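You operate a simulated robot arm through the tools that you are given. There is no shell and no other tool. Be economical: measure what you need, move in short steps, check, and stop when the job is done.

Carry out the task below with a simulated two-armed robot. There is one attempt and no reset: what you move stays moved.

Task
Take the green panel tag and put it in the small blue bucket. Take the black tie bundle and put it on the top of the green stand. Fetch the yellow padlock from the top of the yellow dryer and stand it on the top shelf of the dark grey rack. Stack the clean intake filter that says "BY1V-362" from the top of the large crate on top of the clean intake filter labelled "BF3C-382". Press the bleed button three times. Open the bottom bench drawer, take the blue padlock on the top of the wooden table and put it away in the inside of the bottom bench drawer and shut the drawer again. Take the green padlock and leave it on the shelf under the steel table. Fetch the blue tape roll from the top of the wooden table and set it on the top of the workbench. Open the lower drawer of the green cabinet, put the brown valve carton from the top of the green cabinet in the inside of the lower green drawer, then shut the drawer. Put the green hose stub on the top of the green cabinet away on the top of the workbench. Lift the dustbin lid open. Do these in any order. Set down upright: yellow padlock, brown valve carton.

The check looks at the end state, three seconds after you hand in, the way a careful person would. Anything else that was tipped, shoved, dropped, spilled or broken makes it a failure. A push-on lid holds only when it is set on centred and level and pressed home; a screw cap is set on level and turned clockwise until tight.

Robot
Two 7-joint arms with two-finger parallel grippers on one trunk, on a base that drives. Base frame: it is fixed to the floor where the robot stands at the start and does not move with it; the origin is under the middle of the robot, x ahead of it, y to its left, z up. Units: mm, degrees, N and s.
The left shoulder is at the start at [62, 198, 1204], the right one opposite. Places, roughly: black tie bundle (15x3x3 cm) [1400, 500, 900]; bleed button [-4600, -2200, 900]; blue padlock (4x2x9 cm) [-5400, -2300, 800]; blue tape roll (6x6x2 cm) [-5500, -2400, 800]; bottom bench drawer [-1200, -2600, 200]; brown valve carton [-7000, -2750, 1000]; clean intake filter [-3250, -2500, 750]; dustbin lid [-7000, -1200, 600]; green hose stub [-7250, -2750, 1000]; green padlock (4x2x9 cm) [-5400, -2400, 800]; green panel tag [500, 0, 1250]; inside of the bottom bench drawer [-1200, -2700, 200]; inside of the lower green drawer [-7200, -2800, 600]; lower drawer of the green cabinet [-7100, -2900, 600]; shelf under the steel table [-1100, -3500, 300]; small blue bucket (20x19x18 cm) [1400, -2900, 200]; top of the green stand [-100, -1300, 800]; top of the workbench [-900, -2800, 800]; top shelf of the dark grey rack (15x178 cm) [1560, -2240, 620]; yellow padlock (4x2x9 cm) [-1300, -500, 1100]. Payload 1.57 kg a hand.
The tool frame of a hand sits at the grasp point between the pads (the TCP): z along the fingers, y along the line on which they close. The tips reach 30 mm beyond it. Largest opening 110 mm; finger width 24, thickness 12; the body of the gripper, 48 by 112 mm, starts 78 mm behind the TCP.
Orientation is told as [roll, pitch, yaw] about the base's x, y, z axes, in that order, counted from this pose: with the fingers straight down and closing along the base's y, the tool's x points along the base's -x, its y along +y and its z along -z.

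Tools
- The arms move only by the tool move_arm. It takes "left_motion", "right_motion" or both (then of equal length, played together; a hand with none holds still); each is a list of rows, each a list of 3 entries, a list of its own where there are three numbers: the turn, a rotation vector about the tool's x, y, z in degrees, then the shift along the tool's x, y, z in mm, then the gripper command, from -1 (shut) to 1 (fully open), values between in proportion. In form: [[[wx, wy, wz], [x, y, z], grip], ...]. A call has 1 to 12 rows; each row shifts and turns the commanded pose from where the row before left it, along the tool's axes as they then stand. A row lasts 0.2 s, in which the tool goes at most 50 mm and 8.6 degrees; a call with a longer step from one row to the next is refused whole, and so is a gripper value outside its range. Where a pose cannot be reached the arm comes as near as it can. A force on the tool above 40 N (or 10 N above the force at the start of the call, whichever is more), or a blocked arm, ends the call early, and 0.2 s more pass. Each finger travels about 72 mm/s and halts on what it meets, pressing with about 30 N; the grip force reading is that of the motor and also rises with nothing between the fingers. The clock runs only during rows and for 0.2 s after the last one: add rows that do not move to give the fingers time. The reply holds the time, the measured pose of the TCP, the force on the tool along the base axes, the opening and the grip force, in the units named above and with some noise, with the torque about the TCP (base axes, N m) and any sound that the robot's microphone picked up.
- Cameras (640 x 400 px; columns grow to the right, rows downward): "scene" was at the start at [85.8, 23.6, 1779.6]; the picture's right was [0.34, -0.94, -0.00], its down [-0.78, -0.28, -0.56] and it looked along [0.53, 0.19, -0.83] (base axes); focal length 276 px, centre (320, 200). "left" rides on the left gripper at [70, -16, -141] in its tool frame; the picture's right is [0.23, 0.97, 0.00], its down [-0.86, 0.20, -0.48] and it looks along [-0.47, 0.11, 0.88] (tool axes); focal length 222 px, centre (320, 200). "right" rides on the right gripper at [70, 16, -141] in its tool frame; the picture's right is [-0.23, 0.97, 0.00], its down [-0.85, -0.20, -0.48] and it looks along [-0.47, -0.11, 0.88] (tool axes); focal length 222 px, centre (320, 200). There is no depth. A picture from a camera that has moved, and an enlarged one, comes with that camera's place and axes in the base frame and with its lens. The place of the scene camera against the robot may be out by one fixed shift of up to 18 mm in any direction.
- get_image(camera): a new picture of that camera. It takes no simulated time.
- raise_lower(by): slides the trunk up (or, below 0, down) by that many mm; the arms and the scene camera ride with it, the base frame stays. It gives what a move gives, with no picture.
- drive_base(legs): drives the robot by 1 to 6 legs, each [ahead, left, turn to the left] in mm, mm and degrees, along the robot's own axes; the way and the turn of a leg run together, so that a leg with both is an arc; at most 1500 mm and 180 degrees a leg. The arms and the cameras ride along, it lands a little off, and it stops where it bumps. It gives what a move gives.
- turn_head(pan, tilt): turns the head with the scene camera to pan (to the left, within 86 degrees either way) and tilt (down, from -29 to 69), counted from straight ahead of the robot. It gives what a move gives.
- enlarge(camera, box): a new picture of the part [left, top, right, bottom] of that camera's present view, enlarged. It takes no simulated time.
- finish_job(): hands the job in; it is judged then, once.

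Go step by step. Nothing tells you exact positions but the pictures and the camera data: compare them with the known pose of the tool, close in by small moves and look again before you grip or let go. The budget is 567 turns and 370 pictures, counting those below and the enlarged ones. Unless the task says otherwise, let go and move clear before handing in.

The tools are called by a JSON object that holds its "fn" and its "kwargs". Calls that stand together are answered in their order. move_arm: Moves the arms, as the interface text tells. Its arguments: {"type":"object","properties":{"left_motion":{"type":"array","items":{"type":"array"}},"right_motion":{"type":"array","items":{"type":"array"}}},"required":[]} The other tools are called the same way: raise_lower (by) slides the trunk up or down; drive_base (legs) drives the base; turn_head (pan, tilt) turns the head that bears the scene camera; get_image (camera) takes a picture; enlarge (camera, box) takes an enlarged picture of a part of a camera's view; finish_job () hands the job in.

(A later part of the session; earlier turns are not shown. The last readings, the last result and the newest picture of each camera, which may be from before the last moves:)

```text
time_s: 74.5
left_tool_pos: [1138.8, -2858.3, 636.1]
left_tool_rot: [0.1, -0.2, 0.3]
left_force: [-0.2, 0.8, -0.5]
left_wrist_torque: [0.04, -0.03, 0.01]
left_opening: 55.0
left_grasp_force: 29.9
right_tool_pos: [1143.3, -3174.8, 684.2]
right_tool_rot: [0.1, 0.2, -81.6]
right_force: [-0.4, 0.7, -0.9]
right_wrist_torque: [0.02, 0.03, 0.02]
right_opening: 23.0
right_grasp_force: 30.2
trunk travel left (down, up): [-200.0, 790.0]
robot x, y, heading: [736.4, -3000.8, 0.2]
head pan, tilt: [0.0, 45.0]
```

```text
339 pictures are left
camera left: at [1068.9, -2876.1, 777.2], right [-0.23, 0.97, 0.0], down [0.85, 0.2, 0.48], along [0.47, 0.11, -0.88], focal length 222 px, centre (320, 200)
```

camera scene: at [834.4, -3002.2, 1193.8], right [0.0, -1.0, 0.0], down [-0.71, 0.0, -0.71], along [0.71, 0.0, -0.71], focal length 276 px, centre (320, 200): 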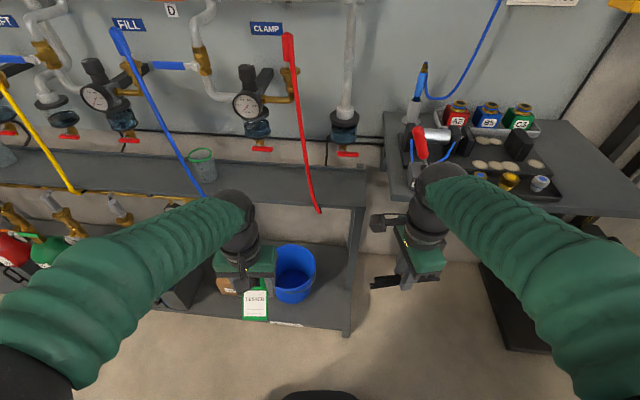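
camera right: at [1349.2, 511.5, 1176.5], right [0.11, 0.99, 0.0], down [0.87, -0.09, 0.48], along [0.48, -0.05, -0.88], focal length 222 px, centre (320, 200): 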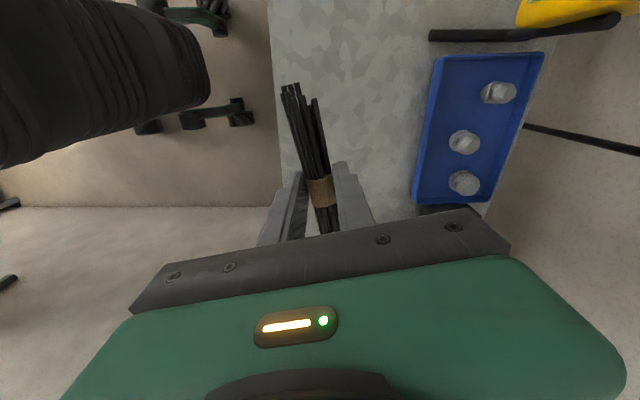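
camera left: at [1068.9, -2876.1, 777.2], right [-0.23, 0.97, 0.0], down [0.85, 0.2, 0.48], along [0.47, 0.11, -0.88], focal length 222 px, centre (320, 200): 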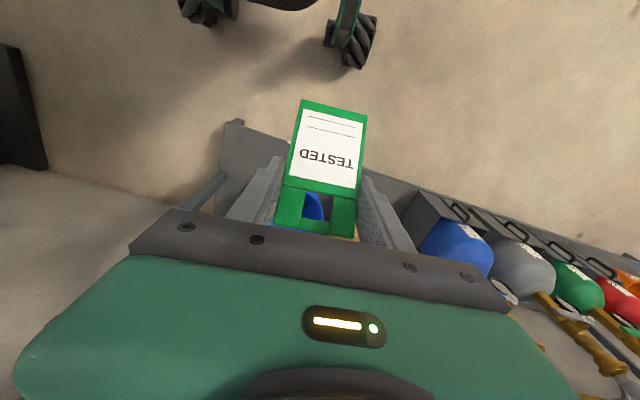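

Settled view: bucket rim centre ≈ [1435, -2906], rim z≈260. Lower the hand, tilt to 45° so the tag hangs vertical.

{"fn": "move_arm", "kwargs": {"left_motion": [[[0, 0, 0], [0, -24, 40], -1], [[0, 0, 0], [0, -24, 40], -1], [[0, 0, 0], [0, 0, 40], -1], [[0, 0, 0], [0, 0, 40], -1], [[0, -7.5, 0], [0, 0, 0], -1], [[0, -7.5, 0], [0, 0, 0], -1], [[0, -7.5, 0], [0, 0, 0], -1], [[0, -7.5, 0], [0, 0, 0], -1], [[0, -7.5, 0], [0, 0, 0], -1], [[0, -7.5, 0], [0, 0, 0], -1]]}}

{"fn": "get_image", "kwargs": {"camera": "left"}}

{"fn": "get_image", "kwargs": {"camera": "scene"}}

```text
time_s: 76.3
left_tool_pos: [1163.5, -2809.4, 491.3]
left_tool_rot: [-2.9, -27.5, 18.7]
left_force: [0.7, -1.0, -0.5]
left_wrist_torque: [-0.02, 0.01, -0.01]
left_opening: 55.1
left_grasp_force: 30.1
right_tool_pos: [1142.7, -3173.2, 684.6]
right_tool_rot: [0.2, 0.1, -81.6]
right_force: [-0.9, 0.5, -0.2]
right_wrist_torque: [0.02, -0.02, -0.01]
right_opening: 22.8
right_grasp_force: 30.3
trunk travel left (down, up): [-200.0, 790.0]
robot x, y, heading: [734.4, -2998.9, 0.3]
head pan, tilt: [0.0, 45.0]
stopped in row 8 (left hand): the arm was blocked; the commanded pose is now the measured one
```

```text
338 pictures are left
camera left: at [1046.0, -2858.1, 585.5], right [-0.48, 0.86, -0.15], down [0.44, 0.39, 0.81], along [0.76, 0.32, -0.57], focal length 222 px, centre (320, 200)
```

left: 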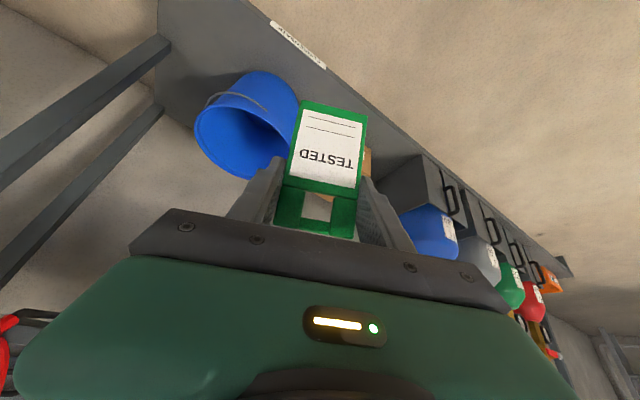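

```text
337 pictures are left
camera scene: at [834.4, -3000.3, 1194.3], right [0.0, -1.0, 0.0], down [-0.71, 0.0, -0.71], along [0.71, 0.0, -0.71], focal length 276 px, centre (320, 200)
```

scene: 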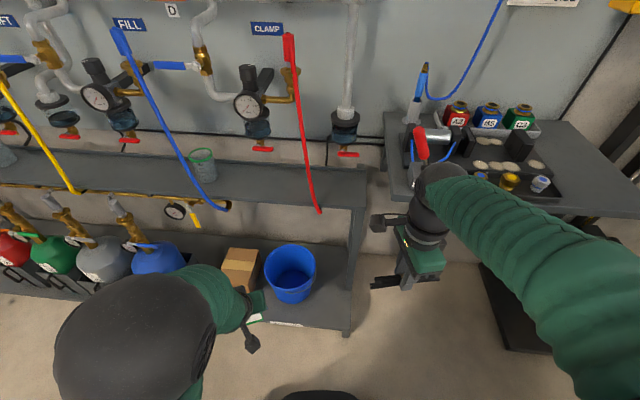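

The wrist hit a limit because the hand was too close to the body. I move it forward towards the bucket before tilting more.

{"fn": "move_arm", "kwargs": {"left_motion": [[[0, 0, 0], [-25.6, -39.3, 13.4], -1], [[0, 0, 0], [-25.6, -39.3, 13.4], -1], [[0, 0, 0], [-25.6, -39.3, 13.4], -1]]}}

{"fn": "get_image", "kwargs": {"camera": "left"}}

```text
time_s: 77.0
left_tool_pos: [1296.2, -2876.7, 577.9]
left_tool_rot: [-13.5, -32.7, 27.4]
left_force: [-0.4, 0.2, 0.3]
left_wrist_torque: [0.01, -0.01, 0.0]
left_opening: 55.0
left_grasp_force: 30.1
right_tool_pos: [1142.5, -3175.1, 685.0]
right_tool_rot: [0.2, 0.2, -81.6]
right_force: [0.3, -0.1, -0.7]
right_wrist_torque: [-0.01, 0.0, -0.01]
right_opening: 22.7
right_grasp_force: 30.1
trunk travel left (down, up): [-200.0, 790.0]
robot x, y, heading: [735.8, -3001.6, 0.4]
head pan, tilt: [0.0, 45.0]
stopped in row 3 (left hand): the arm was blocked; the commanded pose is now the measured one
```

```text
336 pictures are left
camera left: at [1168.0, -2923.3, 658.9], right [-0.5, 0.81, -0.31], down [0.3, 0.5, 0.81], along [0.82, 0.31, -0.49], focal length 222 px, centre (320, 200)
```

left: 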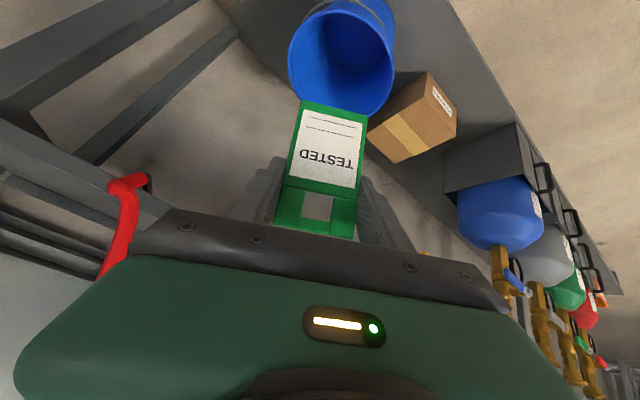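

{"fn": "get_image", "kwargs": {"camera": "scene"}}

```text
335 pictures are left
camera scene: at [834.8, -3002.5, 1193.7], right [0.0, -1.0, 0.0], down [-0.71, 0.0, -0.71], along [0.71, 0.0, -0.71], focal length 276 px, centre (320, 200)
```

scene: 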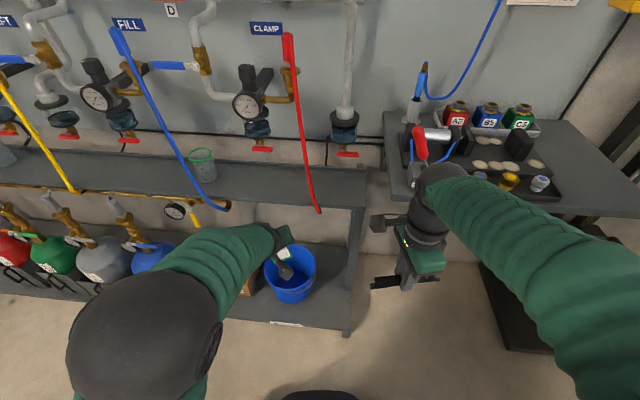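

The forearm needs the shoulder lower for this tilt. The tag now hangs in front of the bucket, so I lower the trunk 200 mm.

{"fn": "raise_lower", "kwargs": {"by": -190}}

{"fn": "move_arm", "kwargs": {"left_motion": [[[0, 0, 8], [0, 0, 0], -1], [[0, 0, 8], [0, 0, 0], -1]]}}

{"fn": "get_image", "kwargs": {"camera": "left"}}

{"fn": "get_image", "kwargs": {"camera": "scene"}}

```text
time_s: 79.1
left_tool_pos: [1295.0, -2881.2, 389.2]
left_tool_rot: [-14.1, -33.0, 27.1]
left_force: [-0.1, -0.4, -0.7]
left_wrist_torque: [0.0, 0.0, 0.02]
left_opening: 55.1
left_grasp_force: 30.0
right_tool_pos: [1143.1, -3175.0, 493.3]
right_tool_rot: [0.3, 0.1, -81.6]
right_force: [-0.5, 0.0, 0.1]
right_wrist_torque: [-0.01, 0.01, -0.01]
right_opening: 23.0
right_grasp_force: 30.4
trunk travel left (down, up): [-10.0, 980.0]
robot x, y, heading: [731.3, -2999.9, 0.0]
head pan, tilt: [0.0, 45.0]
```

```text
time_s: 79.7
left_tool_pos: [1292.7, -2889.0, 385.1]
left_tool_rot: [-2.6, -34.8, 6.7]
left_force: [-0.1, 0.2, -0.3]
left_wrist_torque: [0.03, 0.0, 0.01]
left_opening: 54.9
left_grasp_force: 30.1
right_tool_pos: [1142.7, -3175.3, 492.1]
right_tool_rot: [0.4, 0.2, -81.6]
right_force: [-0.3, -0.3, -1.1]
right_wrist_torque: [-0.01, -0.01, 0.02]
right_opening: 22.7
right_grasp_force: 29.7
trunk travel left (down, up): [-10.0, 980.0]
robot x, y, heading: [736.5, -3001.4, -0.0]
head pan, tilt: [0.0, 45.0]
```

```text
334 pictures are left
camera left: at [1157.5, -2914.5, 461.6], right [-0.27, 0.95, -0.17], down [0.41, 0.27, 0.87], along [0.87, 0.17, -0.46], focal length 222 px, centre (320, 200)
```

left: 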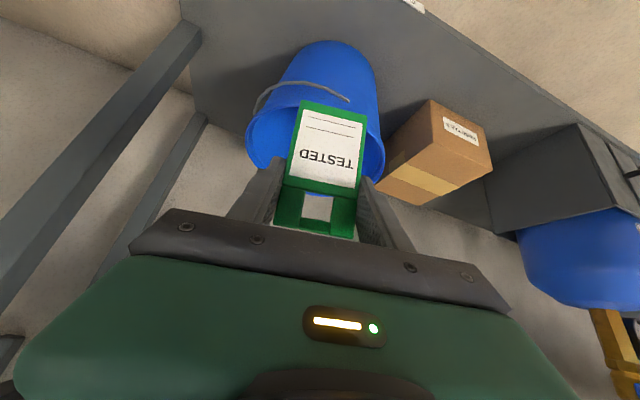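

```text
333 pictures are left
camera scene: at [834.4, -3002.6, 1002.5], right [0.0, -1.0, 0.0], down [-0.71, 0.0, -0.71], along [0.71, 0.0, -0.71], focal length 276 px, centre (320, 200)
```

scene: 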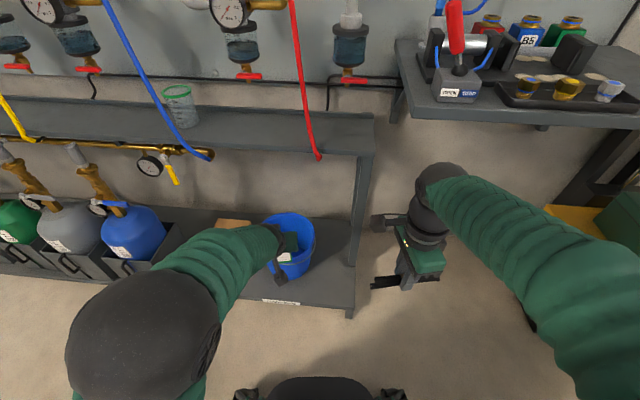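

The arm moves freely now. I advance the tag over the bucket (to x≈1410, z≈340).

{"fn": "move_arm", "kwargs": {"left_motion": [[[0, 0, 0], [-24, -4.6, 31], -1], [[0, -4, 0], [-24, -4.6, 31], -1], [[0, -4, 0], [-24, -4.6, 31], -1]]}}

{"fn": "get_image", "kwargs": {"camera": "left"}}

{"fn": "get_image", "kwargs": {"camera": "scene"}}

```text
time_s: 80.5
left_tool_pos: [1408.4, -2891.1, 355.4]
left_tool_rot: [-3.1, -42.9, 7.6]
left_force: [0.5, 0.2, -0.9]
left_wrist_torque: [0.03, 0.0, 0.0]
left_opening: 55.0
left_grasp_force: 30.0
right_tool_pos: [1142.4, -3175.9, 494.3]
right_tool_rot: [0.3, 0.2, -81.6]
right_force: [0.0, 0.2, -0.6]
right_wrist_torque: [0.03, -0.04, 0.03]
right_opening: 22.6
right_grasp_force: 29.9
trunk travel left (down, up): [-10.0, 980.0]
robot x, y, heading: [735.2, -3004.5, 0.1]
head pan, tilt: [0.0, 45.0]
```

```text
332 pictures are left
camera left: at [1263.4, -2918.1, 411.6], right [-0.26, 0.95, -0.19], down [0.28, 0.26, 0.92], along [0.93, 0.19, -0.33], focal length 222 px, centre (320, 200)
```

left: 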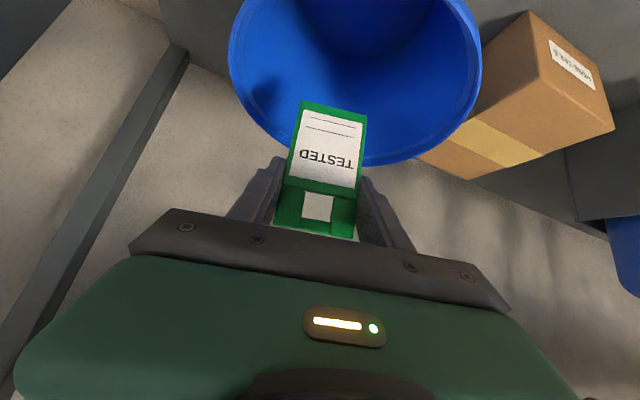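

```text
331 pictures are left
camera scene: at [834.8, -3002.7, 1003.7], right [0.0, -1.0, 0.0], down [-0.71, 0.0, -0.71], along [0.71, 0.0, -0.71], focal length 276 px, centre (320, 200)
```

scene: 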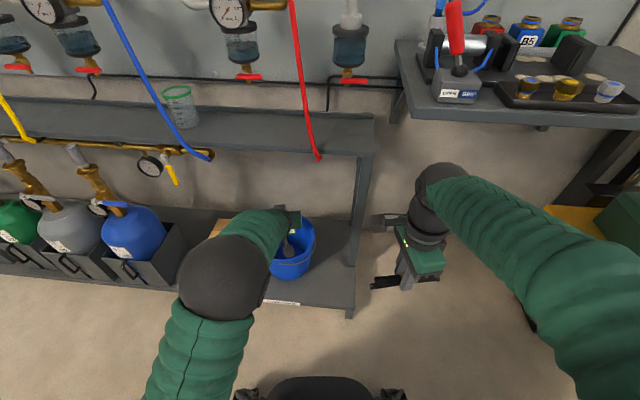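

Bucket centre comes out near [1405, -2890], rim z≈260; the tag is right over it. Lower 45 mm and release.

{"fn": "move_arm", "kwargs": {"left_motion": [[[0, 0, 0], [16, 0, 16], -1], [[0, 0, 0], [16, 0, 16], -1]]}}

{"fn": "get_image", "kwargs": {"camera": "left"}}

```text
time_s: 81.1
left_tool_pos: [1406.2, -2893.1, 308.3]
left_tool_rot: [-3.3, -42.9, 7.7]
left_force: [-0.3, 0.5, 0.5]
left_wrist_torque: [0.02, -0.02, -0.01]
left_opening: 54.9
left_grasp_force: 30.2
right_tool_pos: [1142.0, -3175.3, 494.5]
right_tool_rot: [0.2, 0.2, -81.6]
right_force: [0.3, 0.1, -0.8]
right_wrist_torque: [0.02, -0.04, -0.02]
right_opening: 22.8
right_grasp_force: 29.3
trunk travel left (down, up): [-10.0, 980.0]
robot x, y, heading: [734.4, -3004.1, 0.1]
head pan, tilt: [0.0, 45.0]
```

```text
330 pictures are left
camera left: at [1261.6, -2921.9, 366.0], right [-0.26, 0.95, -0.19], down [0.28, 0.27, 0.92], along [0.93, 0.19, -0.33], focal length 222 px, centre (320, 200)
```

left: 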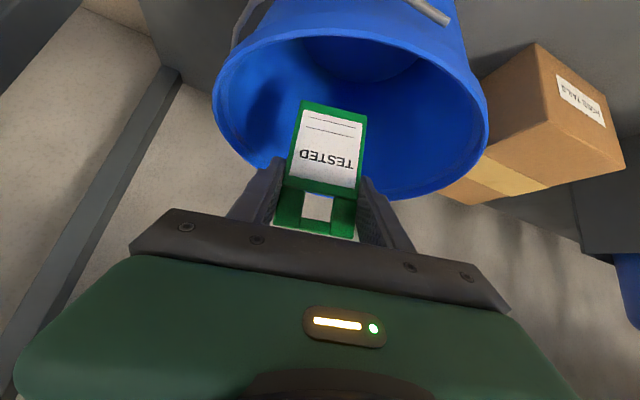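

Rim spans x 1333–1525 at z≈260, the tag's lower end is already inside. Opening.

{"fn": "move_arm", "kwargs": {"left_motion": [[[0, 0, 0], [0, 0, 0], 0.3], [[0, 0, 0], [0, 0, 0], 0.3], [[0, 0, 0], [0, 0, 0], 0.3]]}}

{"fn": "get_image", "kwargs": {"camera": "left"}}

```text
time_s: 81.9
left_tool_pos: [1406.7, -2893.1, 310.3]
left_tool_rot: [-3.1, -42.8, 7.8]
left_force: [-0.2, 0.3, 0.4]
left_wrist_torque: [0.02, -0.01, -0.04]
left_opening: 71.6
left_grasp_force: 0.1
right_tool_pos: [1142.6, -3175.3, 494.5]
right_tool_rot: [0.3, 0.2, -81.6]
right_force: [0.8, -0.3, -0.2]
right_wrist_torque: [0.01, -0.01, 0.01]
right_opening: 22.7
right_grasp_force: 29.9
trunk travel left (down, up): [-10.0, 980.0]
robot x, y, heading: [736.2, -2998.3, 0.0]
head pan, tilt: [0.0, 45.0]
```

```text
329 pictures are left
camera left: at [1261.5, -2921.7, 366.1], right [-0.26, 0.95, -0.19], down [0.28, 0.26, 0.92], along [0.93, 0.19, -0.33], focal length 222 px, centre (320, 200)
```

left: 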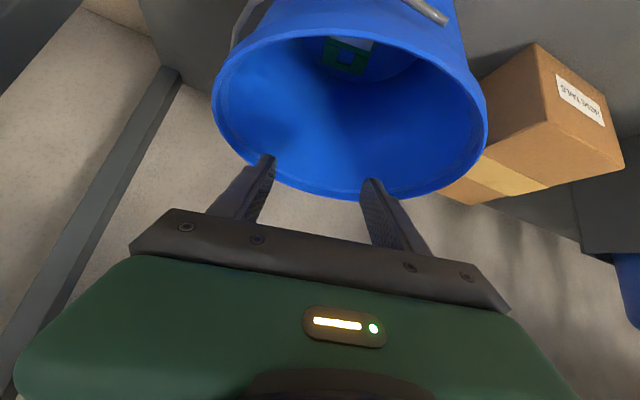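

Tag is in the bucket. Back out: raise the hand, drive back, raise the trunk.

{"fn": "move_arm", "kwargs": {"left_motion": [[[0, 0, 0], [-25, 0, -25], 0.3], [[0, 0, 0], [-25, 0, -25], 0.3], [[0, 0, 0], [-10, 0, -10], 0.3]]}}

{"fn": "drive_base", "kwargs": {"legs": [[-350, 0, 0]]}}

{"fn": "raise_lower", "kwargs": {"by": 400}}

{"fn": "get_image", "kwargs": {"camera": "scene"}}

```text
time_s: 82.7
left_tool_pos: [1408.4, -2890.3, 394.7]
left_tool_rot: [-3.1, -42.9, 7.7]
left_force: [-1.0, -0.9, 0.1]
left_wrist_torque: [0.01, 0.02, 0.0]
left_opening: 71.4
left_grasp_force: 0.1
right_tool_pos: [1143.1, -3175.4, 494.8]
right_tool_rot: [0.3, 0.2, -81.6]
right_force: [-0.1, -0.6, 0.0]
right_wrist_torque: [0.02, 0.0, 0.0]
right_opening: 22.5
right_grasp_force: 30.1
trunk travel left (down, up): [-10.0, 980.0]
robot x, y, heading: [735.7, -3005.9, 0.2]
head pan, tilt: [0.0, 45.0]
```

```text
time_s: 85.0
left_tool_pos: [1059.3, -2886.1, 393.0]
left_tool_rot: [-3.1, -42.8, 7.9]
left_force: [0.0, 0.0, -0.5]
left_wrist_torque: [0.01, 0.02, -0.01]
left_opening: 71.6
left_grasp_force: 0.0
right_tool_pos: [794.3, -3174.9, 493.8]
right_tool_rot: [0.3, 0.2, -81.2]
right_force: [0.7, 0.0, -0.6]
right_wrist_torque: [0.02, -0.01, -0.01]
right_opening: 22.8
right_grasp_force: 30.1
trunk travel left (down, up): [-10.0, 980.0]
robot x, y, heading: [387.3, -3005.3, 0.6]
head pan, tilt: [0.0, 45.0]
```

```text
time_s: 88.8
left_tool_pos: [1059.0, -2886.7, 796.1]
left_tool_rot: [-3.2, -42.9, 8.1]
left_force: [0.0, 0.6, 0.3]
left_wrist_torque: [0.0, -0.04, 0.02]
left_opening: 71.4
left_grasp_force: 0.1
right_tool_pos: [794.1, -3174.4, 895.1]
right_tool_rot: [0.3, 0.2, -81.3]
right_force: [0.6, -0.7, -0.4]
right_wrist_torque: [0.01, 0.02, -0.01]
right_opening: 23.0
right_grasp_force: 29.9
trunk travel left (down, up): [-410.0, 580.0]
robot x, y, heading: [381.8, -3004.0, 0.7]
head pan, tilt: [0.0, 45.0]
```

```text
328 pictures are left
camera scene: at [486.2, -3004.1, 1403.7], right [0.01, -1.0, 0.0], down [-0.71, -0.01, -0.71], along [0.71, 0.01, -0.71], focal length 276 px, centre (320, 200)
```

scene: 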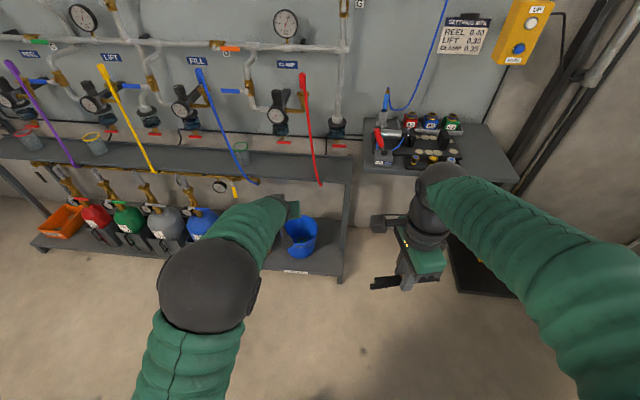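

Level the left hand and bring it back towards the body.

{"fn": "move_arm", "kwargs": {"left_motion": [[[0, 7.2, 1.3], [10, 0, -10], 0.3], [[0, 7.2, 1.3], [10, 0, -10], 0.3], [[0, 7.2, 1.3], [10, 0, -10], 0.3], [[0, 7.2, 1.3], [10, 0, -10], 0.3], [[0, 7.2, 1.3], [10, 0, 0], 0.3], [[0, 7.2, 1.3], [10, 0, 0], 0.3], [[0, 0, 0], [40, 10, 0], 0.3], [[0, 0, 0], [40, 10, 0], 0.3], [[0, 0, 0], [40, 10, 0], 0.3], [[0, 0, 0], [40, 10, 0], 0.3]]}}

{"fn": "turn_head", "kwargs": {"pan": 80, "tilt": 25}}

{"fn": "get_image", "kwargs": {"camera": "scene"}}

```text
time_s: 91.0
left_tool_pos: [822.9, -2846.8, 805.0]
left_tool_rot: [0.5, 0.0, -1.3]
left_force: [-0.3, -0.1, 0.1]
left_wrist_torque: [0.02, -0.02, 0.03]
left_opening: 71.6
left_grasp_force: 0.1
right_tool_pos: [792.8, -3174.9, 895.0]
right_tool_rot: [0.3, 0.2, -81.3]
right_force: [-0.1, 0.3, -1.0]
right_wrist_torque: [-0.01, -0.02, 0.01]
right_opening: 22.8
right_grasp_force: 29.8
trunk travel left (down, up): [-410.0, 580.0]
robot x, y, heading: [385.2, -3001.6, 0.7]
head pan, tilt: [0.0, 45.0]
```

```text
time_s: 92.6
left_tool_pos: [826.2, -2847.5, 803.9]
left_tool_rot: [0.5, 0.2, -1.1]
left_force: [0.0, 0.3, 0.2]
left_wrist_torque: [0.02, -0.01, -0.01]
left_opening: 71.4
left_grasp_force: 0.0
right_tool_pos: [795.0, -3173.8, 895.4]
right_tool_rot: [0.2, 0.2, -81.2]
right_force: [-0.1, 0.0, -1.0]
right_wrist_torque: [0.01, 0.0, 0.03]
right_opening: 22.9
right_grasp_force: 30.2
trunk travel left (down, up): [-410.0, 580.0]
robot x, y, heading: [385.7, -3005.9, 0.3]
head pan, tilt: [80.0, 25.0]
```

```text
327 pictures are left
camera scene: at [419.6, -2913.5, 1434.4], right [0.99, -0.17, 0.0], down [-0.07, -0.42, -0.91], along [0.15, 0.89, -0.42], focal length 276 px, centre (320, 200)
```

scene: 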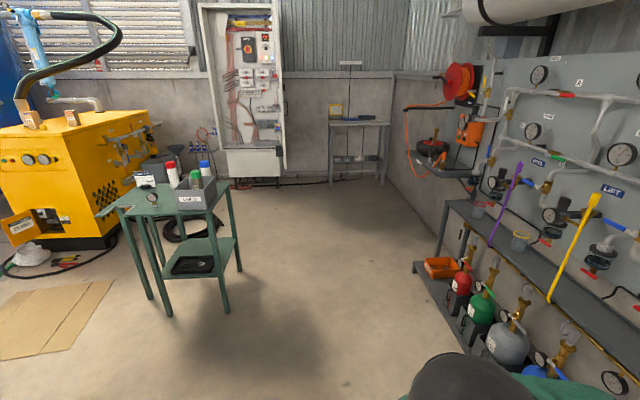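

Clear view: stand ahead-left, dryer beyond it. I strafe to y≈-2250, turn to face +y, then shift to x≈-60 in front of the stand.

{"fn": "drive_base", "kwargs": {"legs": [[0, 750, 0], [0, 0, 90], [0, 450, 0]]}}

{"fn": "turn_head", "kwargs": {"pan": 0, "tilt": 40}}

{"fn": "raise_lower", "kwargs": {"by": 250}}

{"fn": "get_image", "kwargs": {"camera": "scene"}}

```text
time_s: 102.7
left_tool_pos: [-207.1, -1807.9, 804.9]
left_tool_rot: [0.6, 0.2, 87.7]
left_force: [0.5, -0.2, 0.1]
left_wrist_torque: [0.02, -0.02, -0.01]
left_opening: 71.6
left_grasp_force: 0.0
right_tool_pos: [119.3, -1846.1, 894.9]
right_tool_rot: [0.4, 0.3, 7.7]
right_force: [0.0, -0.2, -0.4]
right_wrist_torque: [0.0, 0.02, 0.0]
right_opening: 22.9
right_grasp_force: 30.1
trunk travel left (down, up): [-410.0, 580.0]
robot x, y, heading: [-63.7, -2250.2, 89.3]
head pan, tilt: [80.0, 25.0]
```

```text
time_s: 104.2
left_tool_pos: [-209.8, -1806.8, 803.5]
left_tool_rot: [0.4, 0.1, 87.7]
left_force: [-0.9, 0.4, -0.1]
left_wrist_torque: [0.0, 0.02, 0.0]
left_opening: 71.4
left_grasp_force: 0.0
right_tool_pos: [117.8, -1847.0, 896.1]
right_tool_rot: [0.5, 0.1, 7.7]
right_force: [-0.4, -0.8, -0.7]
right_wrist_torque: [0.01, 0.02, 0.04]
right_opening: 22.9
right_grasp_force: 30.0
trunk travel left (down, up): [-410.0, 580.0]
robot x, y, heading: [-61.9, -2249.3, 89.5]
head pan, tilt: [0.0, 40.0]
```

```text
time_s: 106.8
left_tool_pos: [-209.6, -1807.8, 1053.6]
left_tool_rot: [0.4, 0.1, 87.7]
left_force: [-0.1, -0.4, 0.8]
left_wrist_torque: [-0.01, 0.03, 0.03]
left_opening: 71.6
left_grasp_force: 0.0
right_tool_pos: [116.9, -1845.9, 1145.7]
right_tool_rot: [0.4, 0.2, 7.6]
right_force: [-0.1, -0.2, -1.0]
right_wrist_torque: [-0.02, 0.0, -0.02]
right_opening: 23.0
right_grasp_force: 29.8
trunk travel left (down, up): [-660.0, 330.0]
robot x, y, heading: [-61.2, -2249.2, 89.4]
head pan, tilt: [0.0, 40.0]
```

```text
326 pictures are left
camera scene: at [-74.8, -2134.9, 1661.0], right [1.0, -0.01, 0.0], down [-0.01, -0.64, -0.76], along [0.01, 0.76, -0.64], focal length 276 px, centre (320, 200)
```

scene: 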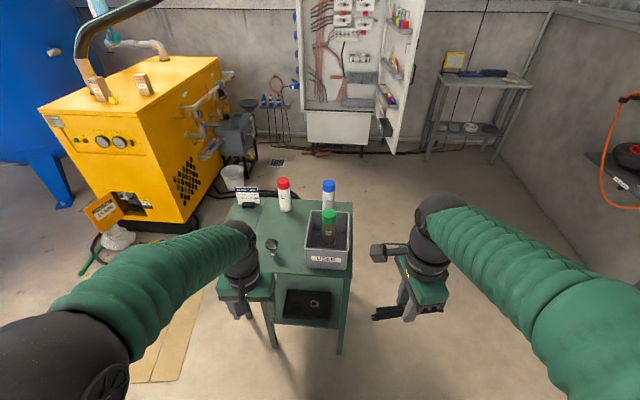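

The free area is the stand's front-left corner, around [-300, -1490]. I strafe left and creep forward, then look again.

{"fn": "drive_base", "kwargs": {"legs": [[0, 280, 0], [200, 0, 0]]}}

{"fn": "turn_head", "kwargs": {"pan": -5, "tilt": 50}}

{"fn": "get_image", "kwargs": {"camera": "scene"}}

{"fn": "get_image", "kwargs": {"camera": "right"}}

```text
time_s: 110.0
left_tool_pos: [-498.1, -1611.2, 1054.1]
left_tool_rot: [0.2, 0.0, 88.2]
left_force: [-0.6, 0.1, 0.9]
left_wrist_torque: [-0.01, 0.0, -0.03]
left_opening: 71.4
left_grasp_force: 0.1
right_tool_pos: [-172.2, -1647.8, 1147.1]
right_tool_rot: [0.4, -0.2, 8.1]
right_force: [-1.3, -0.1, 0.2]
right_wrist_torque: [0.0, -0.04, 0.0]
right_opening: 23.0
right_grasp_force: 29.5
trunk travel left (down, up): [-660.0, 330.0]
robot x, y, heading: [-341.2, -2051.1, 89.8]
head pan, tilt: [0.0, 40.0]
```

```text
time_s: 110.7
left_tool_pos: [-495.2, -1609.1, 1054.0]
left_tool_rot: [0.4, 0.1, 88.2]
left_force: [0.4, -0.2, 0.1]
left_wrist_torque: [0.02, -0.02, 0.0]
left_opening: 71.3
left_grasp_force: 0.1
right_tool_pos: [-167.8, -1643.9, 1144.4]
right_tool_rot: [0.2, 0.2, 8.1]
right_force: [-0.5, -0.6, -0.2]
right_wrist_torque: [-0.01, -0.01, 0.0]
right_opening: 22.9
right_grasp_force: 30.3
trunk travel left (down, up): [-660.0, 330.0]
robot x, y, heading: [-339.1, -2051.1, 89.8]
head pan, tilt: [-5.0, 50.0]
```

```text
325 pictures are left
camera scene: at [-351.2, -1942.3, 1646.8], right [1.0, -0.09, 0.0], down [-0.07, -0.76, -0.64], along [0.06, 0.64, -0.77], focal length 276 px, centre (320, 200)
```

scene: 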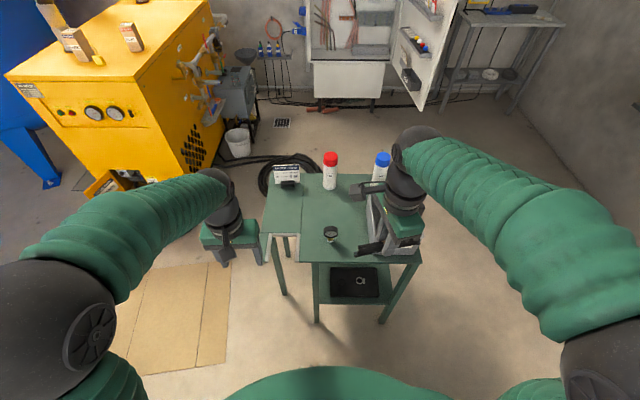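

```text
324 pictures are left
camera right: at [-241.0, -1639.8, 1286.7], right [0.09, 1.0, 0.0], down [0.88, -0.08, 0.48], along [0.47, -0.04, -0.88], focal length 222 px, centre (320, 200)
```

right: 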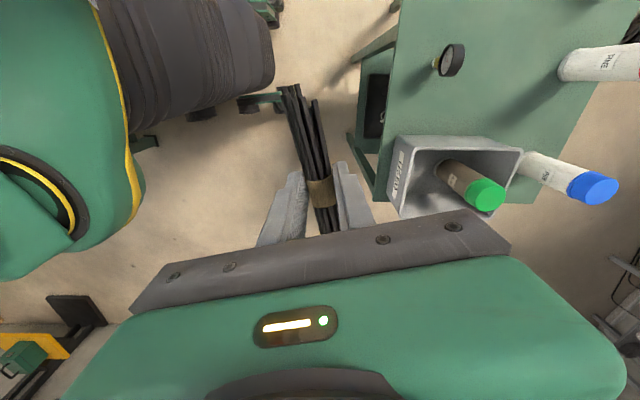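

The middle of the stand between the knob and the red-capped bottle is free, around [-265, -1320]. I creep forward 100 mm and carry the bundle over it.

{"fn": "drive_base", "kwargs": {"legs": [[100, 0, 0]]}}

{"fn": "move_arm", "kwargs": {"right_motion": [[[0, 0, 0], [20, 44, 0], -1], [[0, 0, 0], [20, 44, 0], -1], [[0, 0, 0], [20, 44, 0], -1], [[0, 0, 0], [20, 40, 0], -1], [[0, 0, 0], [10, 38, 0], -1]]}}

{"fn": "get_image", "kwargs": {"camera": "right"}}

{"fn": "get_image", "kwargs": {"camera": "scene"}}

```text
time_s: 111.8
left_tool_pos: [-491.1, -1511.7, 1055.3]
left_tool_rot: [0.4, 0.0, 88.0]
left_force: [-0.9, 0.2, 0.1]
left_wrist_torque: [-0.02, 0.04, -0.01]
left_opening: 71.4
left_grasp_force: 0.0
right_tool_pos: [-163.5, -1548.0, 1146.7]
right_tool_rot: [0.5, 0.2, 8.0]
right_force: [-0.4, 0.4, 0.3]
right_wrist_torque: [0.03, 0.02, -0.02]
right_opening: 23.0
right_grasp_force: 29.6
trunk travel left (down, up): [-660.0, 330.0]
robot x, y, heading: [-340.9, -1951.1, 89.8]
head pan, tilt: [-5.0, 50.0]
```

```text
time_s: 113.0
left_tool_pos: [-493.1, -1507.2, 1053.3]
left_tool_rot: [0.4, 0.1, 88.1]
left_force: [0.5, 0.2, 0.2]
left_wrist_torque: [-0.02, -0.03, 0.0]
left_opening: 71.5
left_grasp_force: 0.1
right_tool_pos: [-286.0, -1348.6, 1146.1]
right_tool_rot: [0.2, 0.3, 7.9]
right_force: [0.3, 0.2, -0.6]
right_wrist_torque: [-0.08, 0.0, -0.01]
right_opening: 23.0
right_grasp_force: 29.7
trunk travel left (down, up): [-660.0, 330.0]
robot x, y, heading: [-340.9, -1952.8, 89.9]
head pan, tilt: [-5.0, 50.0]
```

```text
323 pictures are left
camera right: at [-358.6, -1342.6, 1286.6], right [0.09, 1.0, 0.0], down [0.88, -0.08, 0.48], along [0.47, -0.04, -0.88], focal length 222 px, centre (320, 200)
```

right: 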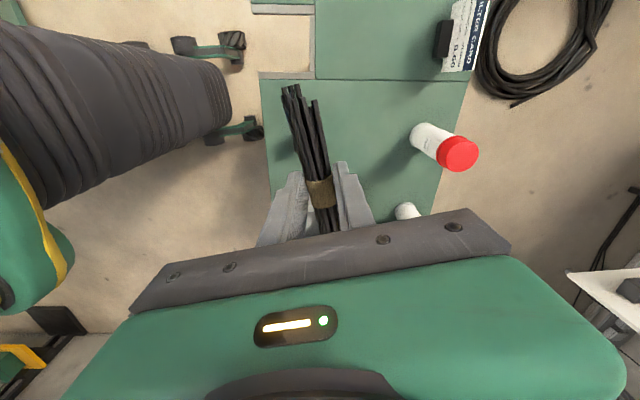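

```text
322 pictures are left
camera scene: at [-349.7, -1839.4, 1646.6], right [1.0, -0.09, 0.0], down [-0.07, -0.77, -0.64], along [0.06, 0.64, -0.77], focal length 276 px, centre (320, 200)
```

scene: 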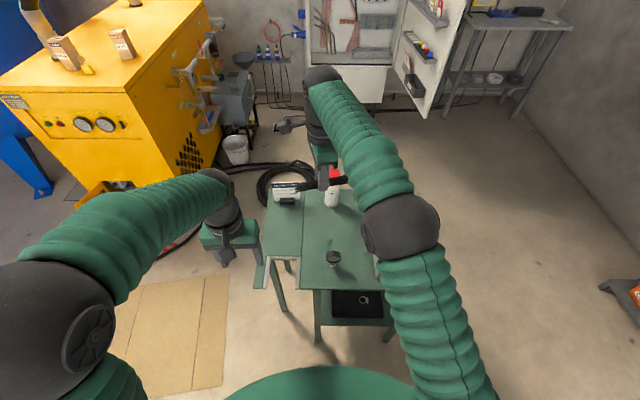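

Triangulating the red-capped bottle gives a table height near 745 mm and the knob near [-258, -1374]. I shift the bundle to y≈-1258 and descend part way, then check.

{"fn": "move_arm", "kwargs": {"right_motion": [[[0, 0, 0], [-8, 45, 0], -1], [[0, 0, 0], [-8, 45, 0], -1], [[0, 0, 0], [0, 0, 45], -1], [[0, 0, 0], [0, 0, 45], -1], [[0, 0, 0], [0, 0, 45], -1], [[0, 0, 0], [0, 0, 45], -1], [[0, 0, 0], [0, 0, 45], -1]]}}

{"fn": "get_image", "kwargs": {"camera": "right"}}

{"fn": "get_image", "kwargs": {"camera": "scene"}}

```text
time_s: 114.6
left_tool_pos: [-492.5, -1508.1, 1053.8]
left_tool_rot: [0.5, 0.2, 87.9]
left_force: [0.9, -0.3, 0.0]
left_wrist_torque: [0.0, -0.02, -0.04]
left_opening: 71.6
left_grasp_force: 0.0
right_tool_pos: [-273.6, -1314.6, 902.6]
right_tool_rot: [0.4, 0.2, 7.8]
right_force: [-0.6, 0.0, -0.6]
right_wrist_torque: [-0.01, 0.0, 0.0]
right_opening: 22.7
right_grasp_force: 29.9
right hand out of reach, approached as far as the arm can: row 1, 2
trunk travel left (down, up): [-660.0, 330.0]
robot x, y, heading: [-343.4, -1952.9, 89.4]
head pan, tilt: [-5.0, 50.0]
```

```text
321 pictures are left
camera right: at [-346.7, -1309.8, 1044.7], right [0.09, 1.0, 0.0], down [0.88, -0.08, 0.47], along [0.47, -0.04, -0.88], focal length 222 px, centre (320, 200)
```

right: 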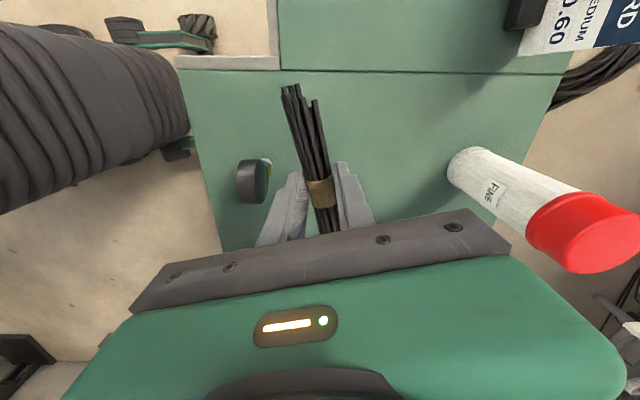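

```text
320 pictures are left
camera scene: at [-348.8, -1840.0, 1646.6], right [1.0, -0.09, 0.0], down [-0.07, -0.77, -0.64], along [0.06, 0.64, -0.77], focal length 276 px, centre (320, 200)
```

scene: 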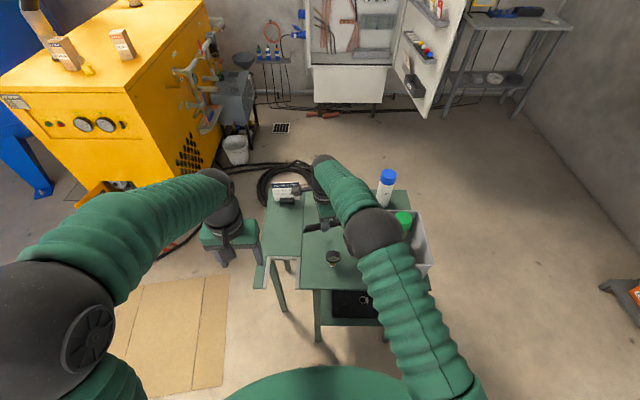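

The bundle is centred between knob and bottle. Continue down to 790, then feel for contact.

{"fn": "move_arm", "kwargs": {"right_motion": [[[0, 0, 0], [0, 0, 40], -1], [[0, 0, 0], [0, 0, 40], -1], [[0, 0, 0], [0, 0, 22], -1]]}}

{"fn": "get_image", "kwargs": {"camera": "right"}}

```text
time_s: 115.4
left_tool_pos: [-491.5, -1509.6, 1054.4]
left_tool_rot: [0.5, 0.1, 87.9]
left_force: [0.5, -0.7, -0.5]
left_wrist_torque: [-0.01, 0.01, 0.0]
left_opening: 71.5
left_grasp_force: 0.1
right_tool_pos: [-274.8, -1312.4, 800.4]
right_tool_rot: [0.4, 0.1, 7.8]
right_force: [0.5, -0.4, 0.4]
right_wrist_torque: [0.02, 0.04, 0.0]
right_opening: 23.1
right_grasp_force: 30.3
trunk travel left (down, up): [-660.0, 330.0]
robot x, y, heading: [-340.0, -1948.0, 89.6]
head pan, tilt: [-5.0, 50.0]
```

```text
319 pictures are left
camera right: at [-346.8, -1308.5, 941.6], right [0.09, 1.0, 0.01], down [0.88, -0.08, 0.47], along [0.47, -0.04, -0.88], focal length 222 px, centre (320, 200)
```

right: 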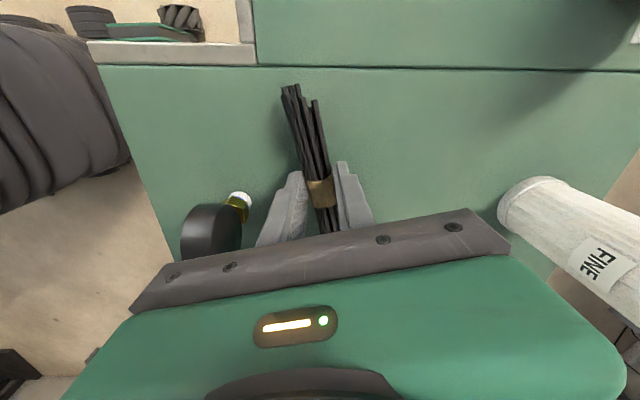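

Keep descending in small steps until contact.

{"fn": "move_arm", "kwargs": {"right_motion": [[[0, 0, 0], [0, 0, 8], -1], [[0, 0, 0], [0, 0, 6], -1], [[0, 0, 0], [0, 0, 5], -1], [[0, 0, 0], [0, 0, 4], -1], [[0, 0, 0], [0, 0, 4], -1], [[0, 0, 0], [0, 0, 4], -1], [[0, 0, 0], [0, 0, 4], -1]]}}

{"fn": "get_image", "kwargs": {"camera": "right"}}

```text
time_s: 116.7
left_tool_pos: [-491.6, -1512.7, 1056.2]
left_tool_rot: [0.3, -0.1, 88.0]
left_force: [-0.1, -1.2, -0.3]
left_wrist_torque: [-0.05, 0.04, -0.02]
left_opening: 71.6
left_grasp_force: 0.1
right_tool_pos: [-275.7, -1314.4, 779.9]
right_tool_rot: [0.5, 0.2, 7.9]
right_force: [3.1, -12.9, 22.7]
right_wrist_torque: [-0.8, -0.24, -0.06]
right_opening: 23.0
right_grasp_force: 30.0
trunk travel left (down, up): [-660.0, 330.0]
robot x, y, heading: [-343.8, -1953.1, 89.8]
head pan, tilt: [-5.0, 50.0]
stopped in row 6 (right hand): the force on the tool passed its limit at 48 N (the readings are from after the stop); the commanded pose is now the measured one
```

```text
318 pictures are left
camera right: at [-347.8, -1310.2, 921.8], right [0.09, 1.0, 0.01], down [0.88, -0.08, 0.47], along [0.47, -0.04, -0.88], focal length 222 px, centre (320, 200)
```

right: 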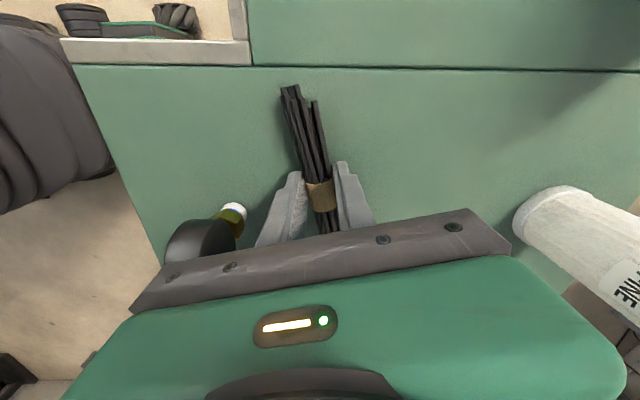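

Contact at 780, as predicted. Release and rise.

{"fn": "move_arm", "kwargs": {"right_motion": [[[0, 0, 0], [0, 0, -1], -0.2], [[0, 0, 0], [0, 0, 0], -0.1], [[0, 0, 0], [0, 0, 0], -0.1], [[0, 0, 0], [0, 0, -30], -0.1], [[0, 0, 0], [0, 0, -45], -0.1], [[0, 0, 0], [0, 0, -45], -0.1]]}}

{"fn": "get_image", "kwargs": {"camera": "right"}}

```text
time_s: 118.1
left_tool_pos: [-491.4, -1509.5, 1054.5]
left_tool_rot: [0.4, 0.1, 88.0]
left_force: [0.1, -0.2, 1.0]
left_wrist_torque: [0.0, 0.0, -0.02]
left_opening: 71.6
left_grasp_force: 0.1
right_tool_pos: [-276.5, -1313.6, 898.5]
right_tool_rot: [0.4, 0.2, 8.0]
right_force: [0.0, 0.3, 0.3]
right_wrist_torque: [0.0, 0.03, -0.01]
right_opening: 49.5
right_grasp_force: 0.2
trunk travel left (down, up): [-660.0, 330.0]
robot x, y, heading: [-339.1, -1952.5, 89.3]
head pan, tilt: [-5.0, 50.0]
```

```text
317 pictures are left
camera right: at [-348.4, -1309.0, 1038.7], right [0.09, 1.0, 0.01], down [0.88, -0.08, 0.47], along [0.47, -0.04, -0.88], focal length 222 px, centre (320, 200)
```

right: 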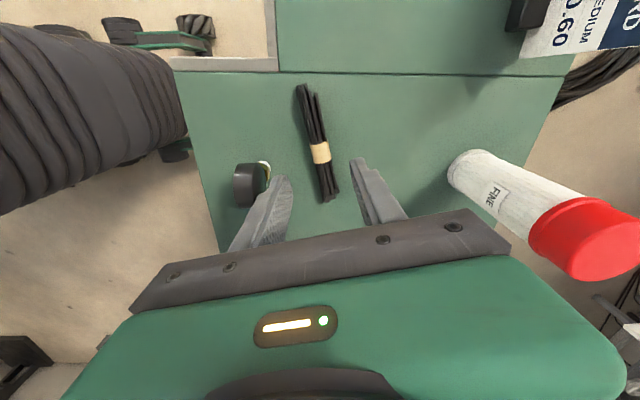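

The bundle lies on the stand. I lift and retract the right hand, then drive round to the dryer front for a look.

{"fn": "move_arm", "kwargs": {"right_motion": [[[0, 0, 0], [0, 0, -45], -0.1], [[0, 0, 0], [0, 0, -45], -0.1], [[0, 0, 0], [0, 0, -45], -0.1], [[0, 0, 0], [-10, -45, 0], -0.1], [[0, 0, 0], [-15, -45, 0], -0.1], [[0, 0, 0], [-15, -45, 0], -0.1], [[0, 0, 0], [-15, -45, 0], 0.3], [[0, 0, 0], [-15, -30, 0], 0.3]]}}

{"fn": "drive_base", "kwargs": {"legs": [[-150, 0, 0], [0, 890, 0]]}}

{"fn": "raise_lower", "kwargs": {"by": 250}}

{"fn": "turn_head", "kwargs": {"pan": 0, "tilt": 25}}

{"fn": "get_image", "kwargs": {"camera": "scene"}}

```text
time_s: 119.9
left_tool_pos: [-490.9, -1509.2, 1055.4]
left_tool_rot: [0.4, 0.0, 88.0]
left_force: [0.6, 0.2, 0.9]
left_wrist_torque: [0.01, 0.0, 0.02]
left_opening: 71.4
left_grasp_force: 0.1
right_tool_pos: [-173.9, -1513.3, 1031.5]
right_tool_rot: [0.6, 0.3, 8.0]
right_force: [0.1, 0.3, -0.1]
right_wrist_torque: [0.01, -0.05, 0.0]
right_opening: 71.7
right_grasp_force: 0.0
trunk travel left (down, up): [-660.0, 330.0]
robot x, y, heading: [-338.8, -1952.2, 89.6]
head pan, tilt: [-5.0, 50.0]
```

```text
time_s: 125.5
left_tool_pos: [-1376.6, -1656.5, 1053.7]
left_tool_rot: [0.6, 0.1, 88.1]
left_force: [-0.2, -0.3, 0.8]
left_wrist_torque: [-0.03, 0.02, 0.03]
left_opening: 71.6
left_grasp_force: 0.1
right_tool_pos: [-1058.5, -1658.6, 1030.6]
right_tool_rot: [0.5, 0.5, 8.0]
right_force: [0.9, 0.8, 0.2]
right_wrist_torque: [0.02, 0.05, -0.01]
right_opening: 71.6
right_grasp_force: 0.1
trunk travel left (down, up): [-660.0, 330.0]
robot x, y, heading: [-1228.2, -2099.8, 89.6]
head pan, tilt: [-5.0, 50.0]
```

```text
time_s: 128.1
left_tool_pos: [-1377.9, -1656.8, 1304.6]
left_tool_rot: [0.4, -0.1, 88.0]
left_force: [-0.4, -1.0, -0.1]
left_wrist_torque: [0.01, -0.02, 0.0]
left_opening: 71.4
left_grasp_force: 0.0
right_tool_pos: [-1060.9, -1661.4, 1281.2]
right_tool_rot: [0.7, 0.2, 7.9]
right_force: [-0.5, -0.6, -1.0]
right_wrist_torque: [0.0, 0.02, -0.01]
right_opening: 71.8
right_grasp_force: 0.0
trunk travel left (down, up): [-910.0, 80.0]
robot x, y, heading: [-1228.5, -2096.3, 89.9]
head pan, tilt: [-5.0, 50.0]
```

```text
time_s: 129.0
left_tool_pos: [-1378.9, -1656.0, 1305.4]
left_tool_rot: [0.5, 0.0, 88.1]
left_force: [0.7, -0.6, 0.8]
left_wrist_torque: [0.0, 0.03, 0.01]
left_opening: 71.6
left_grasp_force: 0.1
right_tool_pos: [-1061.8, -1660.3, 1281.7]
right_tool_rot: [0.6, 0.2, 8.0]
right_force: [0.8, 0.2, 0.2]
right_wrist_torque: [-0.01, -0.02, 0.02]
right_opening: 71.5
right_grasp_force: 0.1
trunk travel left (down, up): [-910.0, 80.0]
robot x, y, heading: [-1229.5, -2096.7, 89.5]
head pan, tilt: [0.0, 25.0]
```

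```text
316 pictures are left
camera scene: at [-1241.1, -1973.9, 1934.2], right [1.0, 0.0, 0.0], down [0.0, -0.43, -0.91], along [0.0, 0.91, -0.43], focal length 276 px, centre (320, 200)
```

scene: 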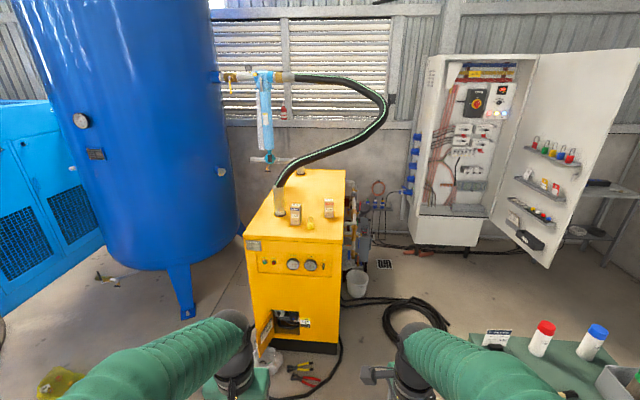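

The yellow padlock stands near the dryer's front edge between two small cartons, about [-1298, -583].

{"fn": "enlarge", "kwargs": {"camera": "scene", "box": [240, 160, 380, 260]}}

```text
4.00 times, centred on (310, 210) of scene
camera zoom: at [-1241.1, -1973.9, 1934.2], right [1.0, 0.0, 0.0], down [0.0, -0.43, -0.91], along [0.0, 0.91, -0.43], focal length 1105 px, centre (360, 160)
```

zoom: 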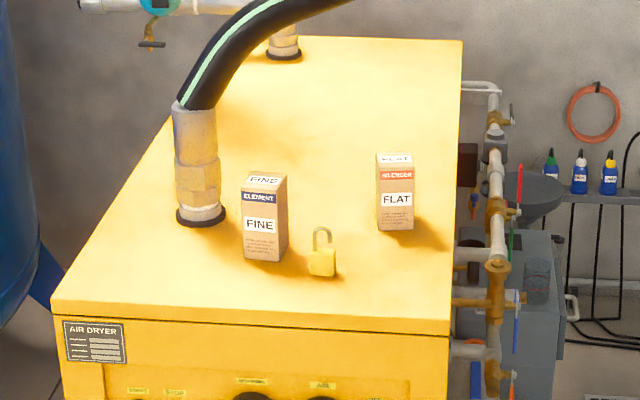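

The floor cardboard covers x≈-1375…-800, so I'll stand left of it at x≈-1660, y≈-1280, using the right hand (already yawed to close along y).

{"fn": "drive_base", "kwargs": {"legs": [[0, 430, 0], [810, 0, 0]]}}

{"fn": "turn_head", "kwargs": {"pan": -25, "tilt": 45}}

{"fn": "get_image", "kwargs": {"camera": "scene"}}

```text
time_s: 135.6
left_tool_pos: [-1825.5, -854.6, 1305.4]
left_tool_rot: [0.5, -0.1, 89.1]
left_force: [0.7, -0.2, 0.0]
left_wrist_torque: [0.01, 0.02, 0.03]
left_opening: 71.4
left_grasp_force: 0.0
right_tool_pos: [-1506.6, -851.0, 1281.9]
right_tool_rot: [0.7, 0.1, 9.2]
right_force: [-0.7, -0.6, 0.4]
right_wrist_torque: [-0.04, 0.0, -0.02]
right_opening: 71.3
right_grasp_force: 0.1
trunk travel left (down, up): [-910.0, 80.0]
robot x, y, heading: [-1665.0, -1291.8, 90.9]
head pan, tilt: [0.0, 25.0]
```

```text
time_s: 136.4
left_tool_pos: [-1825.1, -853.7, 1305.3]
left_tool_rot: [0.4, -0.1, 89.1]
left_force: [-0.1, -0.7, 0.4]
left_wrist_torque: [0.02, -0.03, -0.04]
left_opening: 71.6
left_grasp_force: 0.0
right_tool_pos: [-1507.4, -850.3, 1280.8]
right_tool_rot: [0.6, 0.2, 9.2]
right_force: [-0.4, -0.2, 0.5]
right_wrist_torque: [0.07, 0.01, 0.01]
right_opening: 71.6
right_grasp_force: 0.0
trunk travel left (down, up): [-910.0, 80.0]
robot x, y, heading: [-1672.7, -1292.0, 90.7]
head pan, tilt: [-25.0, 45.0]
```

```text
314 pictures are left
camera scene: at [-1646.9, -1184.3, 1903.8], right [0.91, -0.41, 0.0], down [-0.29, -0.65, -0.71], along [0.29, 0.64, -0.71], focal length 276 px, centre (320, 200)
```

scene: 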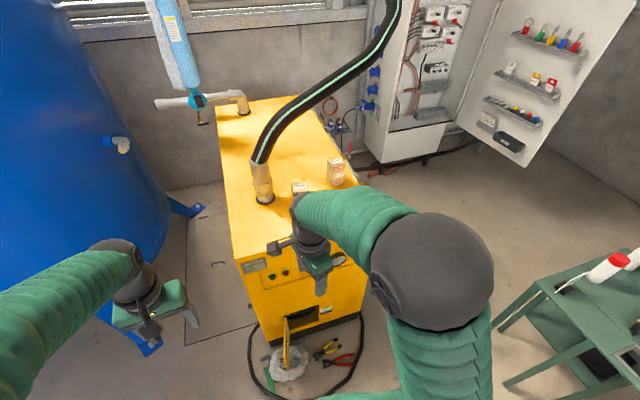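

Move the right hand toward the padlock at a safe height and look with its camera.

{"fn": "move_arm", "kwargs": {"right_motion": [[[0, 0, 0], [-34.7, 29.8, 0], 0.3], [[0, 0, 0], [-34.7, 29.8, 0], 0.3], [[0, 0, 0], [-34.7, 29.8, 0], 0.3], [[0, 0, 0], [-34.7, 29.8, 0], 0.3], [[0, 0, 0], [-34.7, 29.8, 0], 0.3], [[0, 0, 0], [-34.7, 29.8, 0], 0.3]]}}

{"fn": "get_image", "kwargs": {"camera": "right"}}

```text
time_s: 137.8
left_tool_pos: [-1822.6, -851.2, 1303.7]
left_tool_rot: [0.5, 0.1, 89.2]
left_force: [0.6, -0.1, 0.2]
left_wrist_torque: [-0.01, -0.01, -0.02]
left_opening: 71.6
left_grasp_force: 0.0
right_tool_pos: [-1326.7, -636.4, 1280.9]
right_tool_rot: [0.5, 0.4, 9.2]
right_force: [0.0, 0.1, 0.1]
right_wrist_torque: [-0.04, -0.03, 0.03]
right_opening: 71.6
right_grasp_force: 0.1
trunk travel left (down, up): [-910.0, 80.0]
robot x, y, heading: [-1665.5, -1288.9, 90.8]
head pan, tilt: [-25.0, 45.0]
```

```text
313 pictures are left
camera right: at [-1398.9, -632.6, 1422.9], right [0.07, 1.0, 0.0], down [0.88, -0.06, 0.47], along [0.47, -0.03, -0.88], focal length 222 px, centre (320, 200)
```

right: 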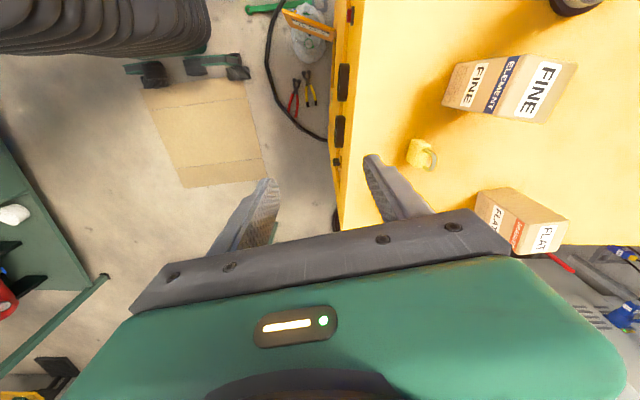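

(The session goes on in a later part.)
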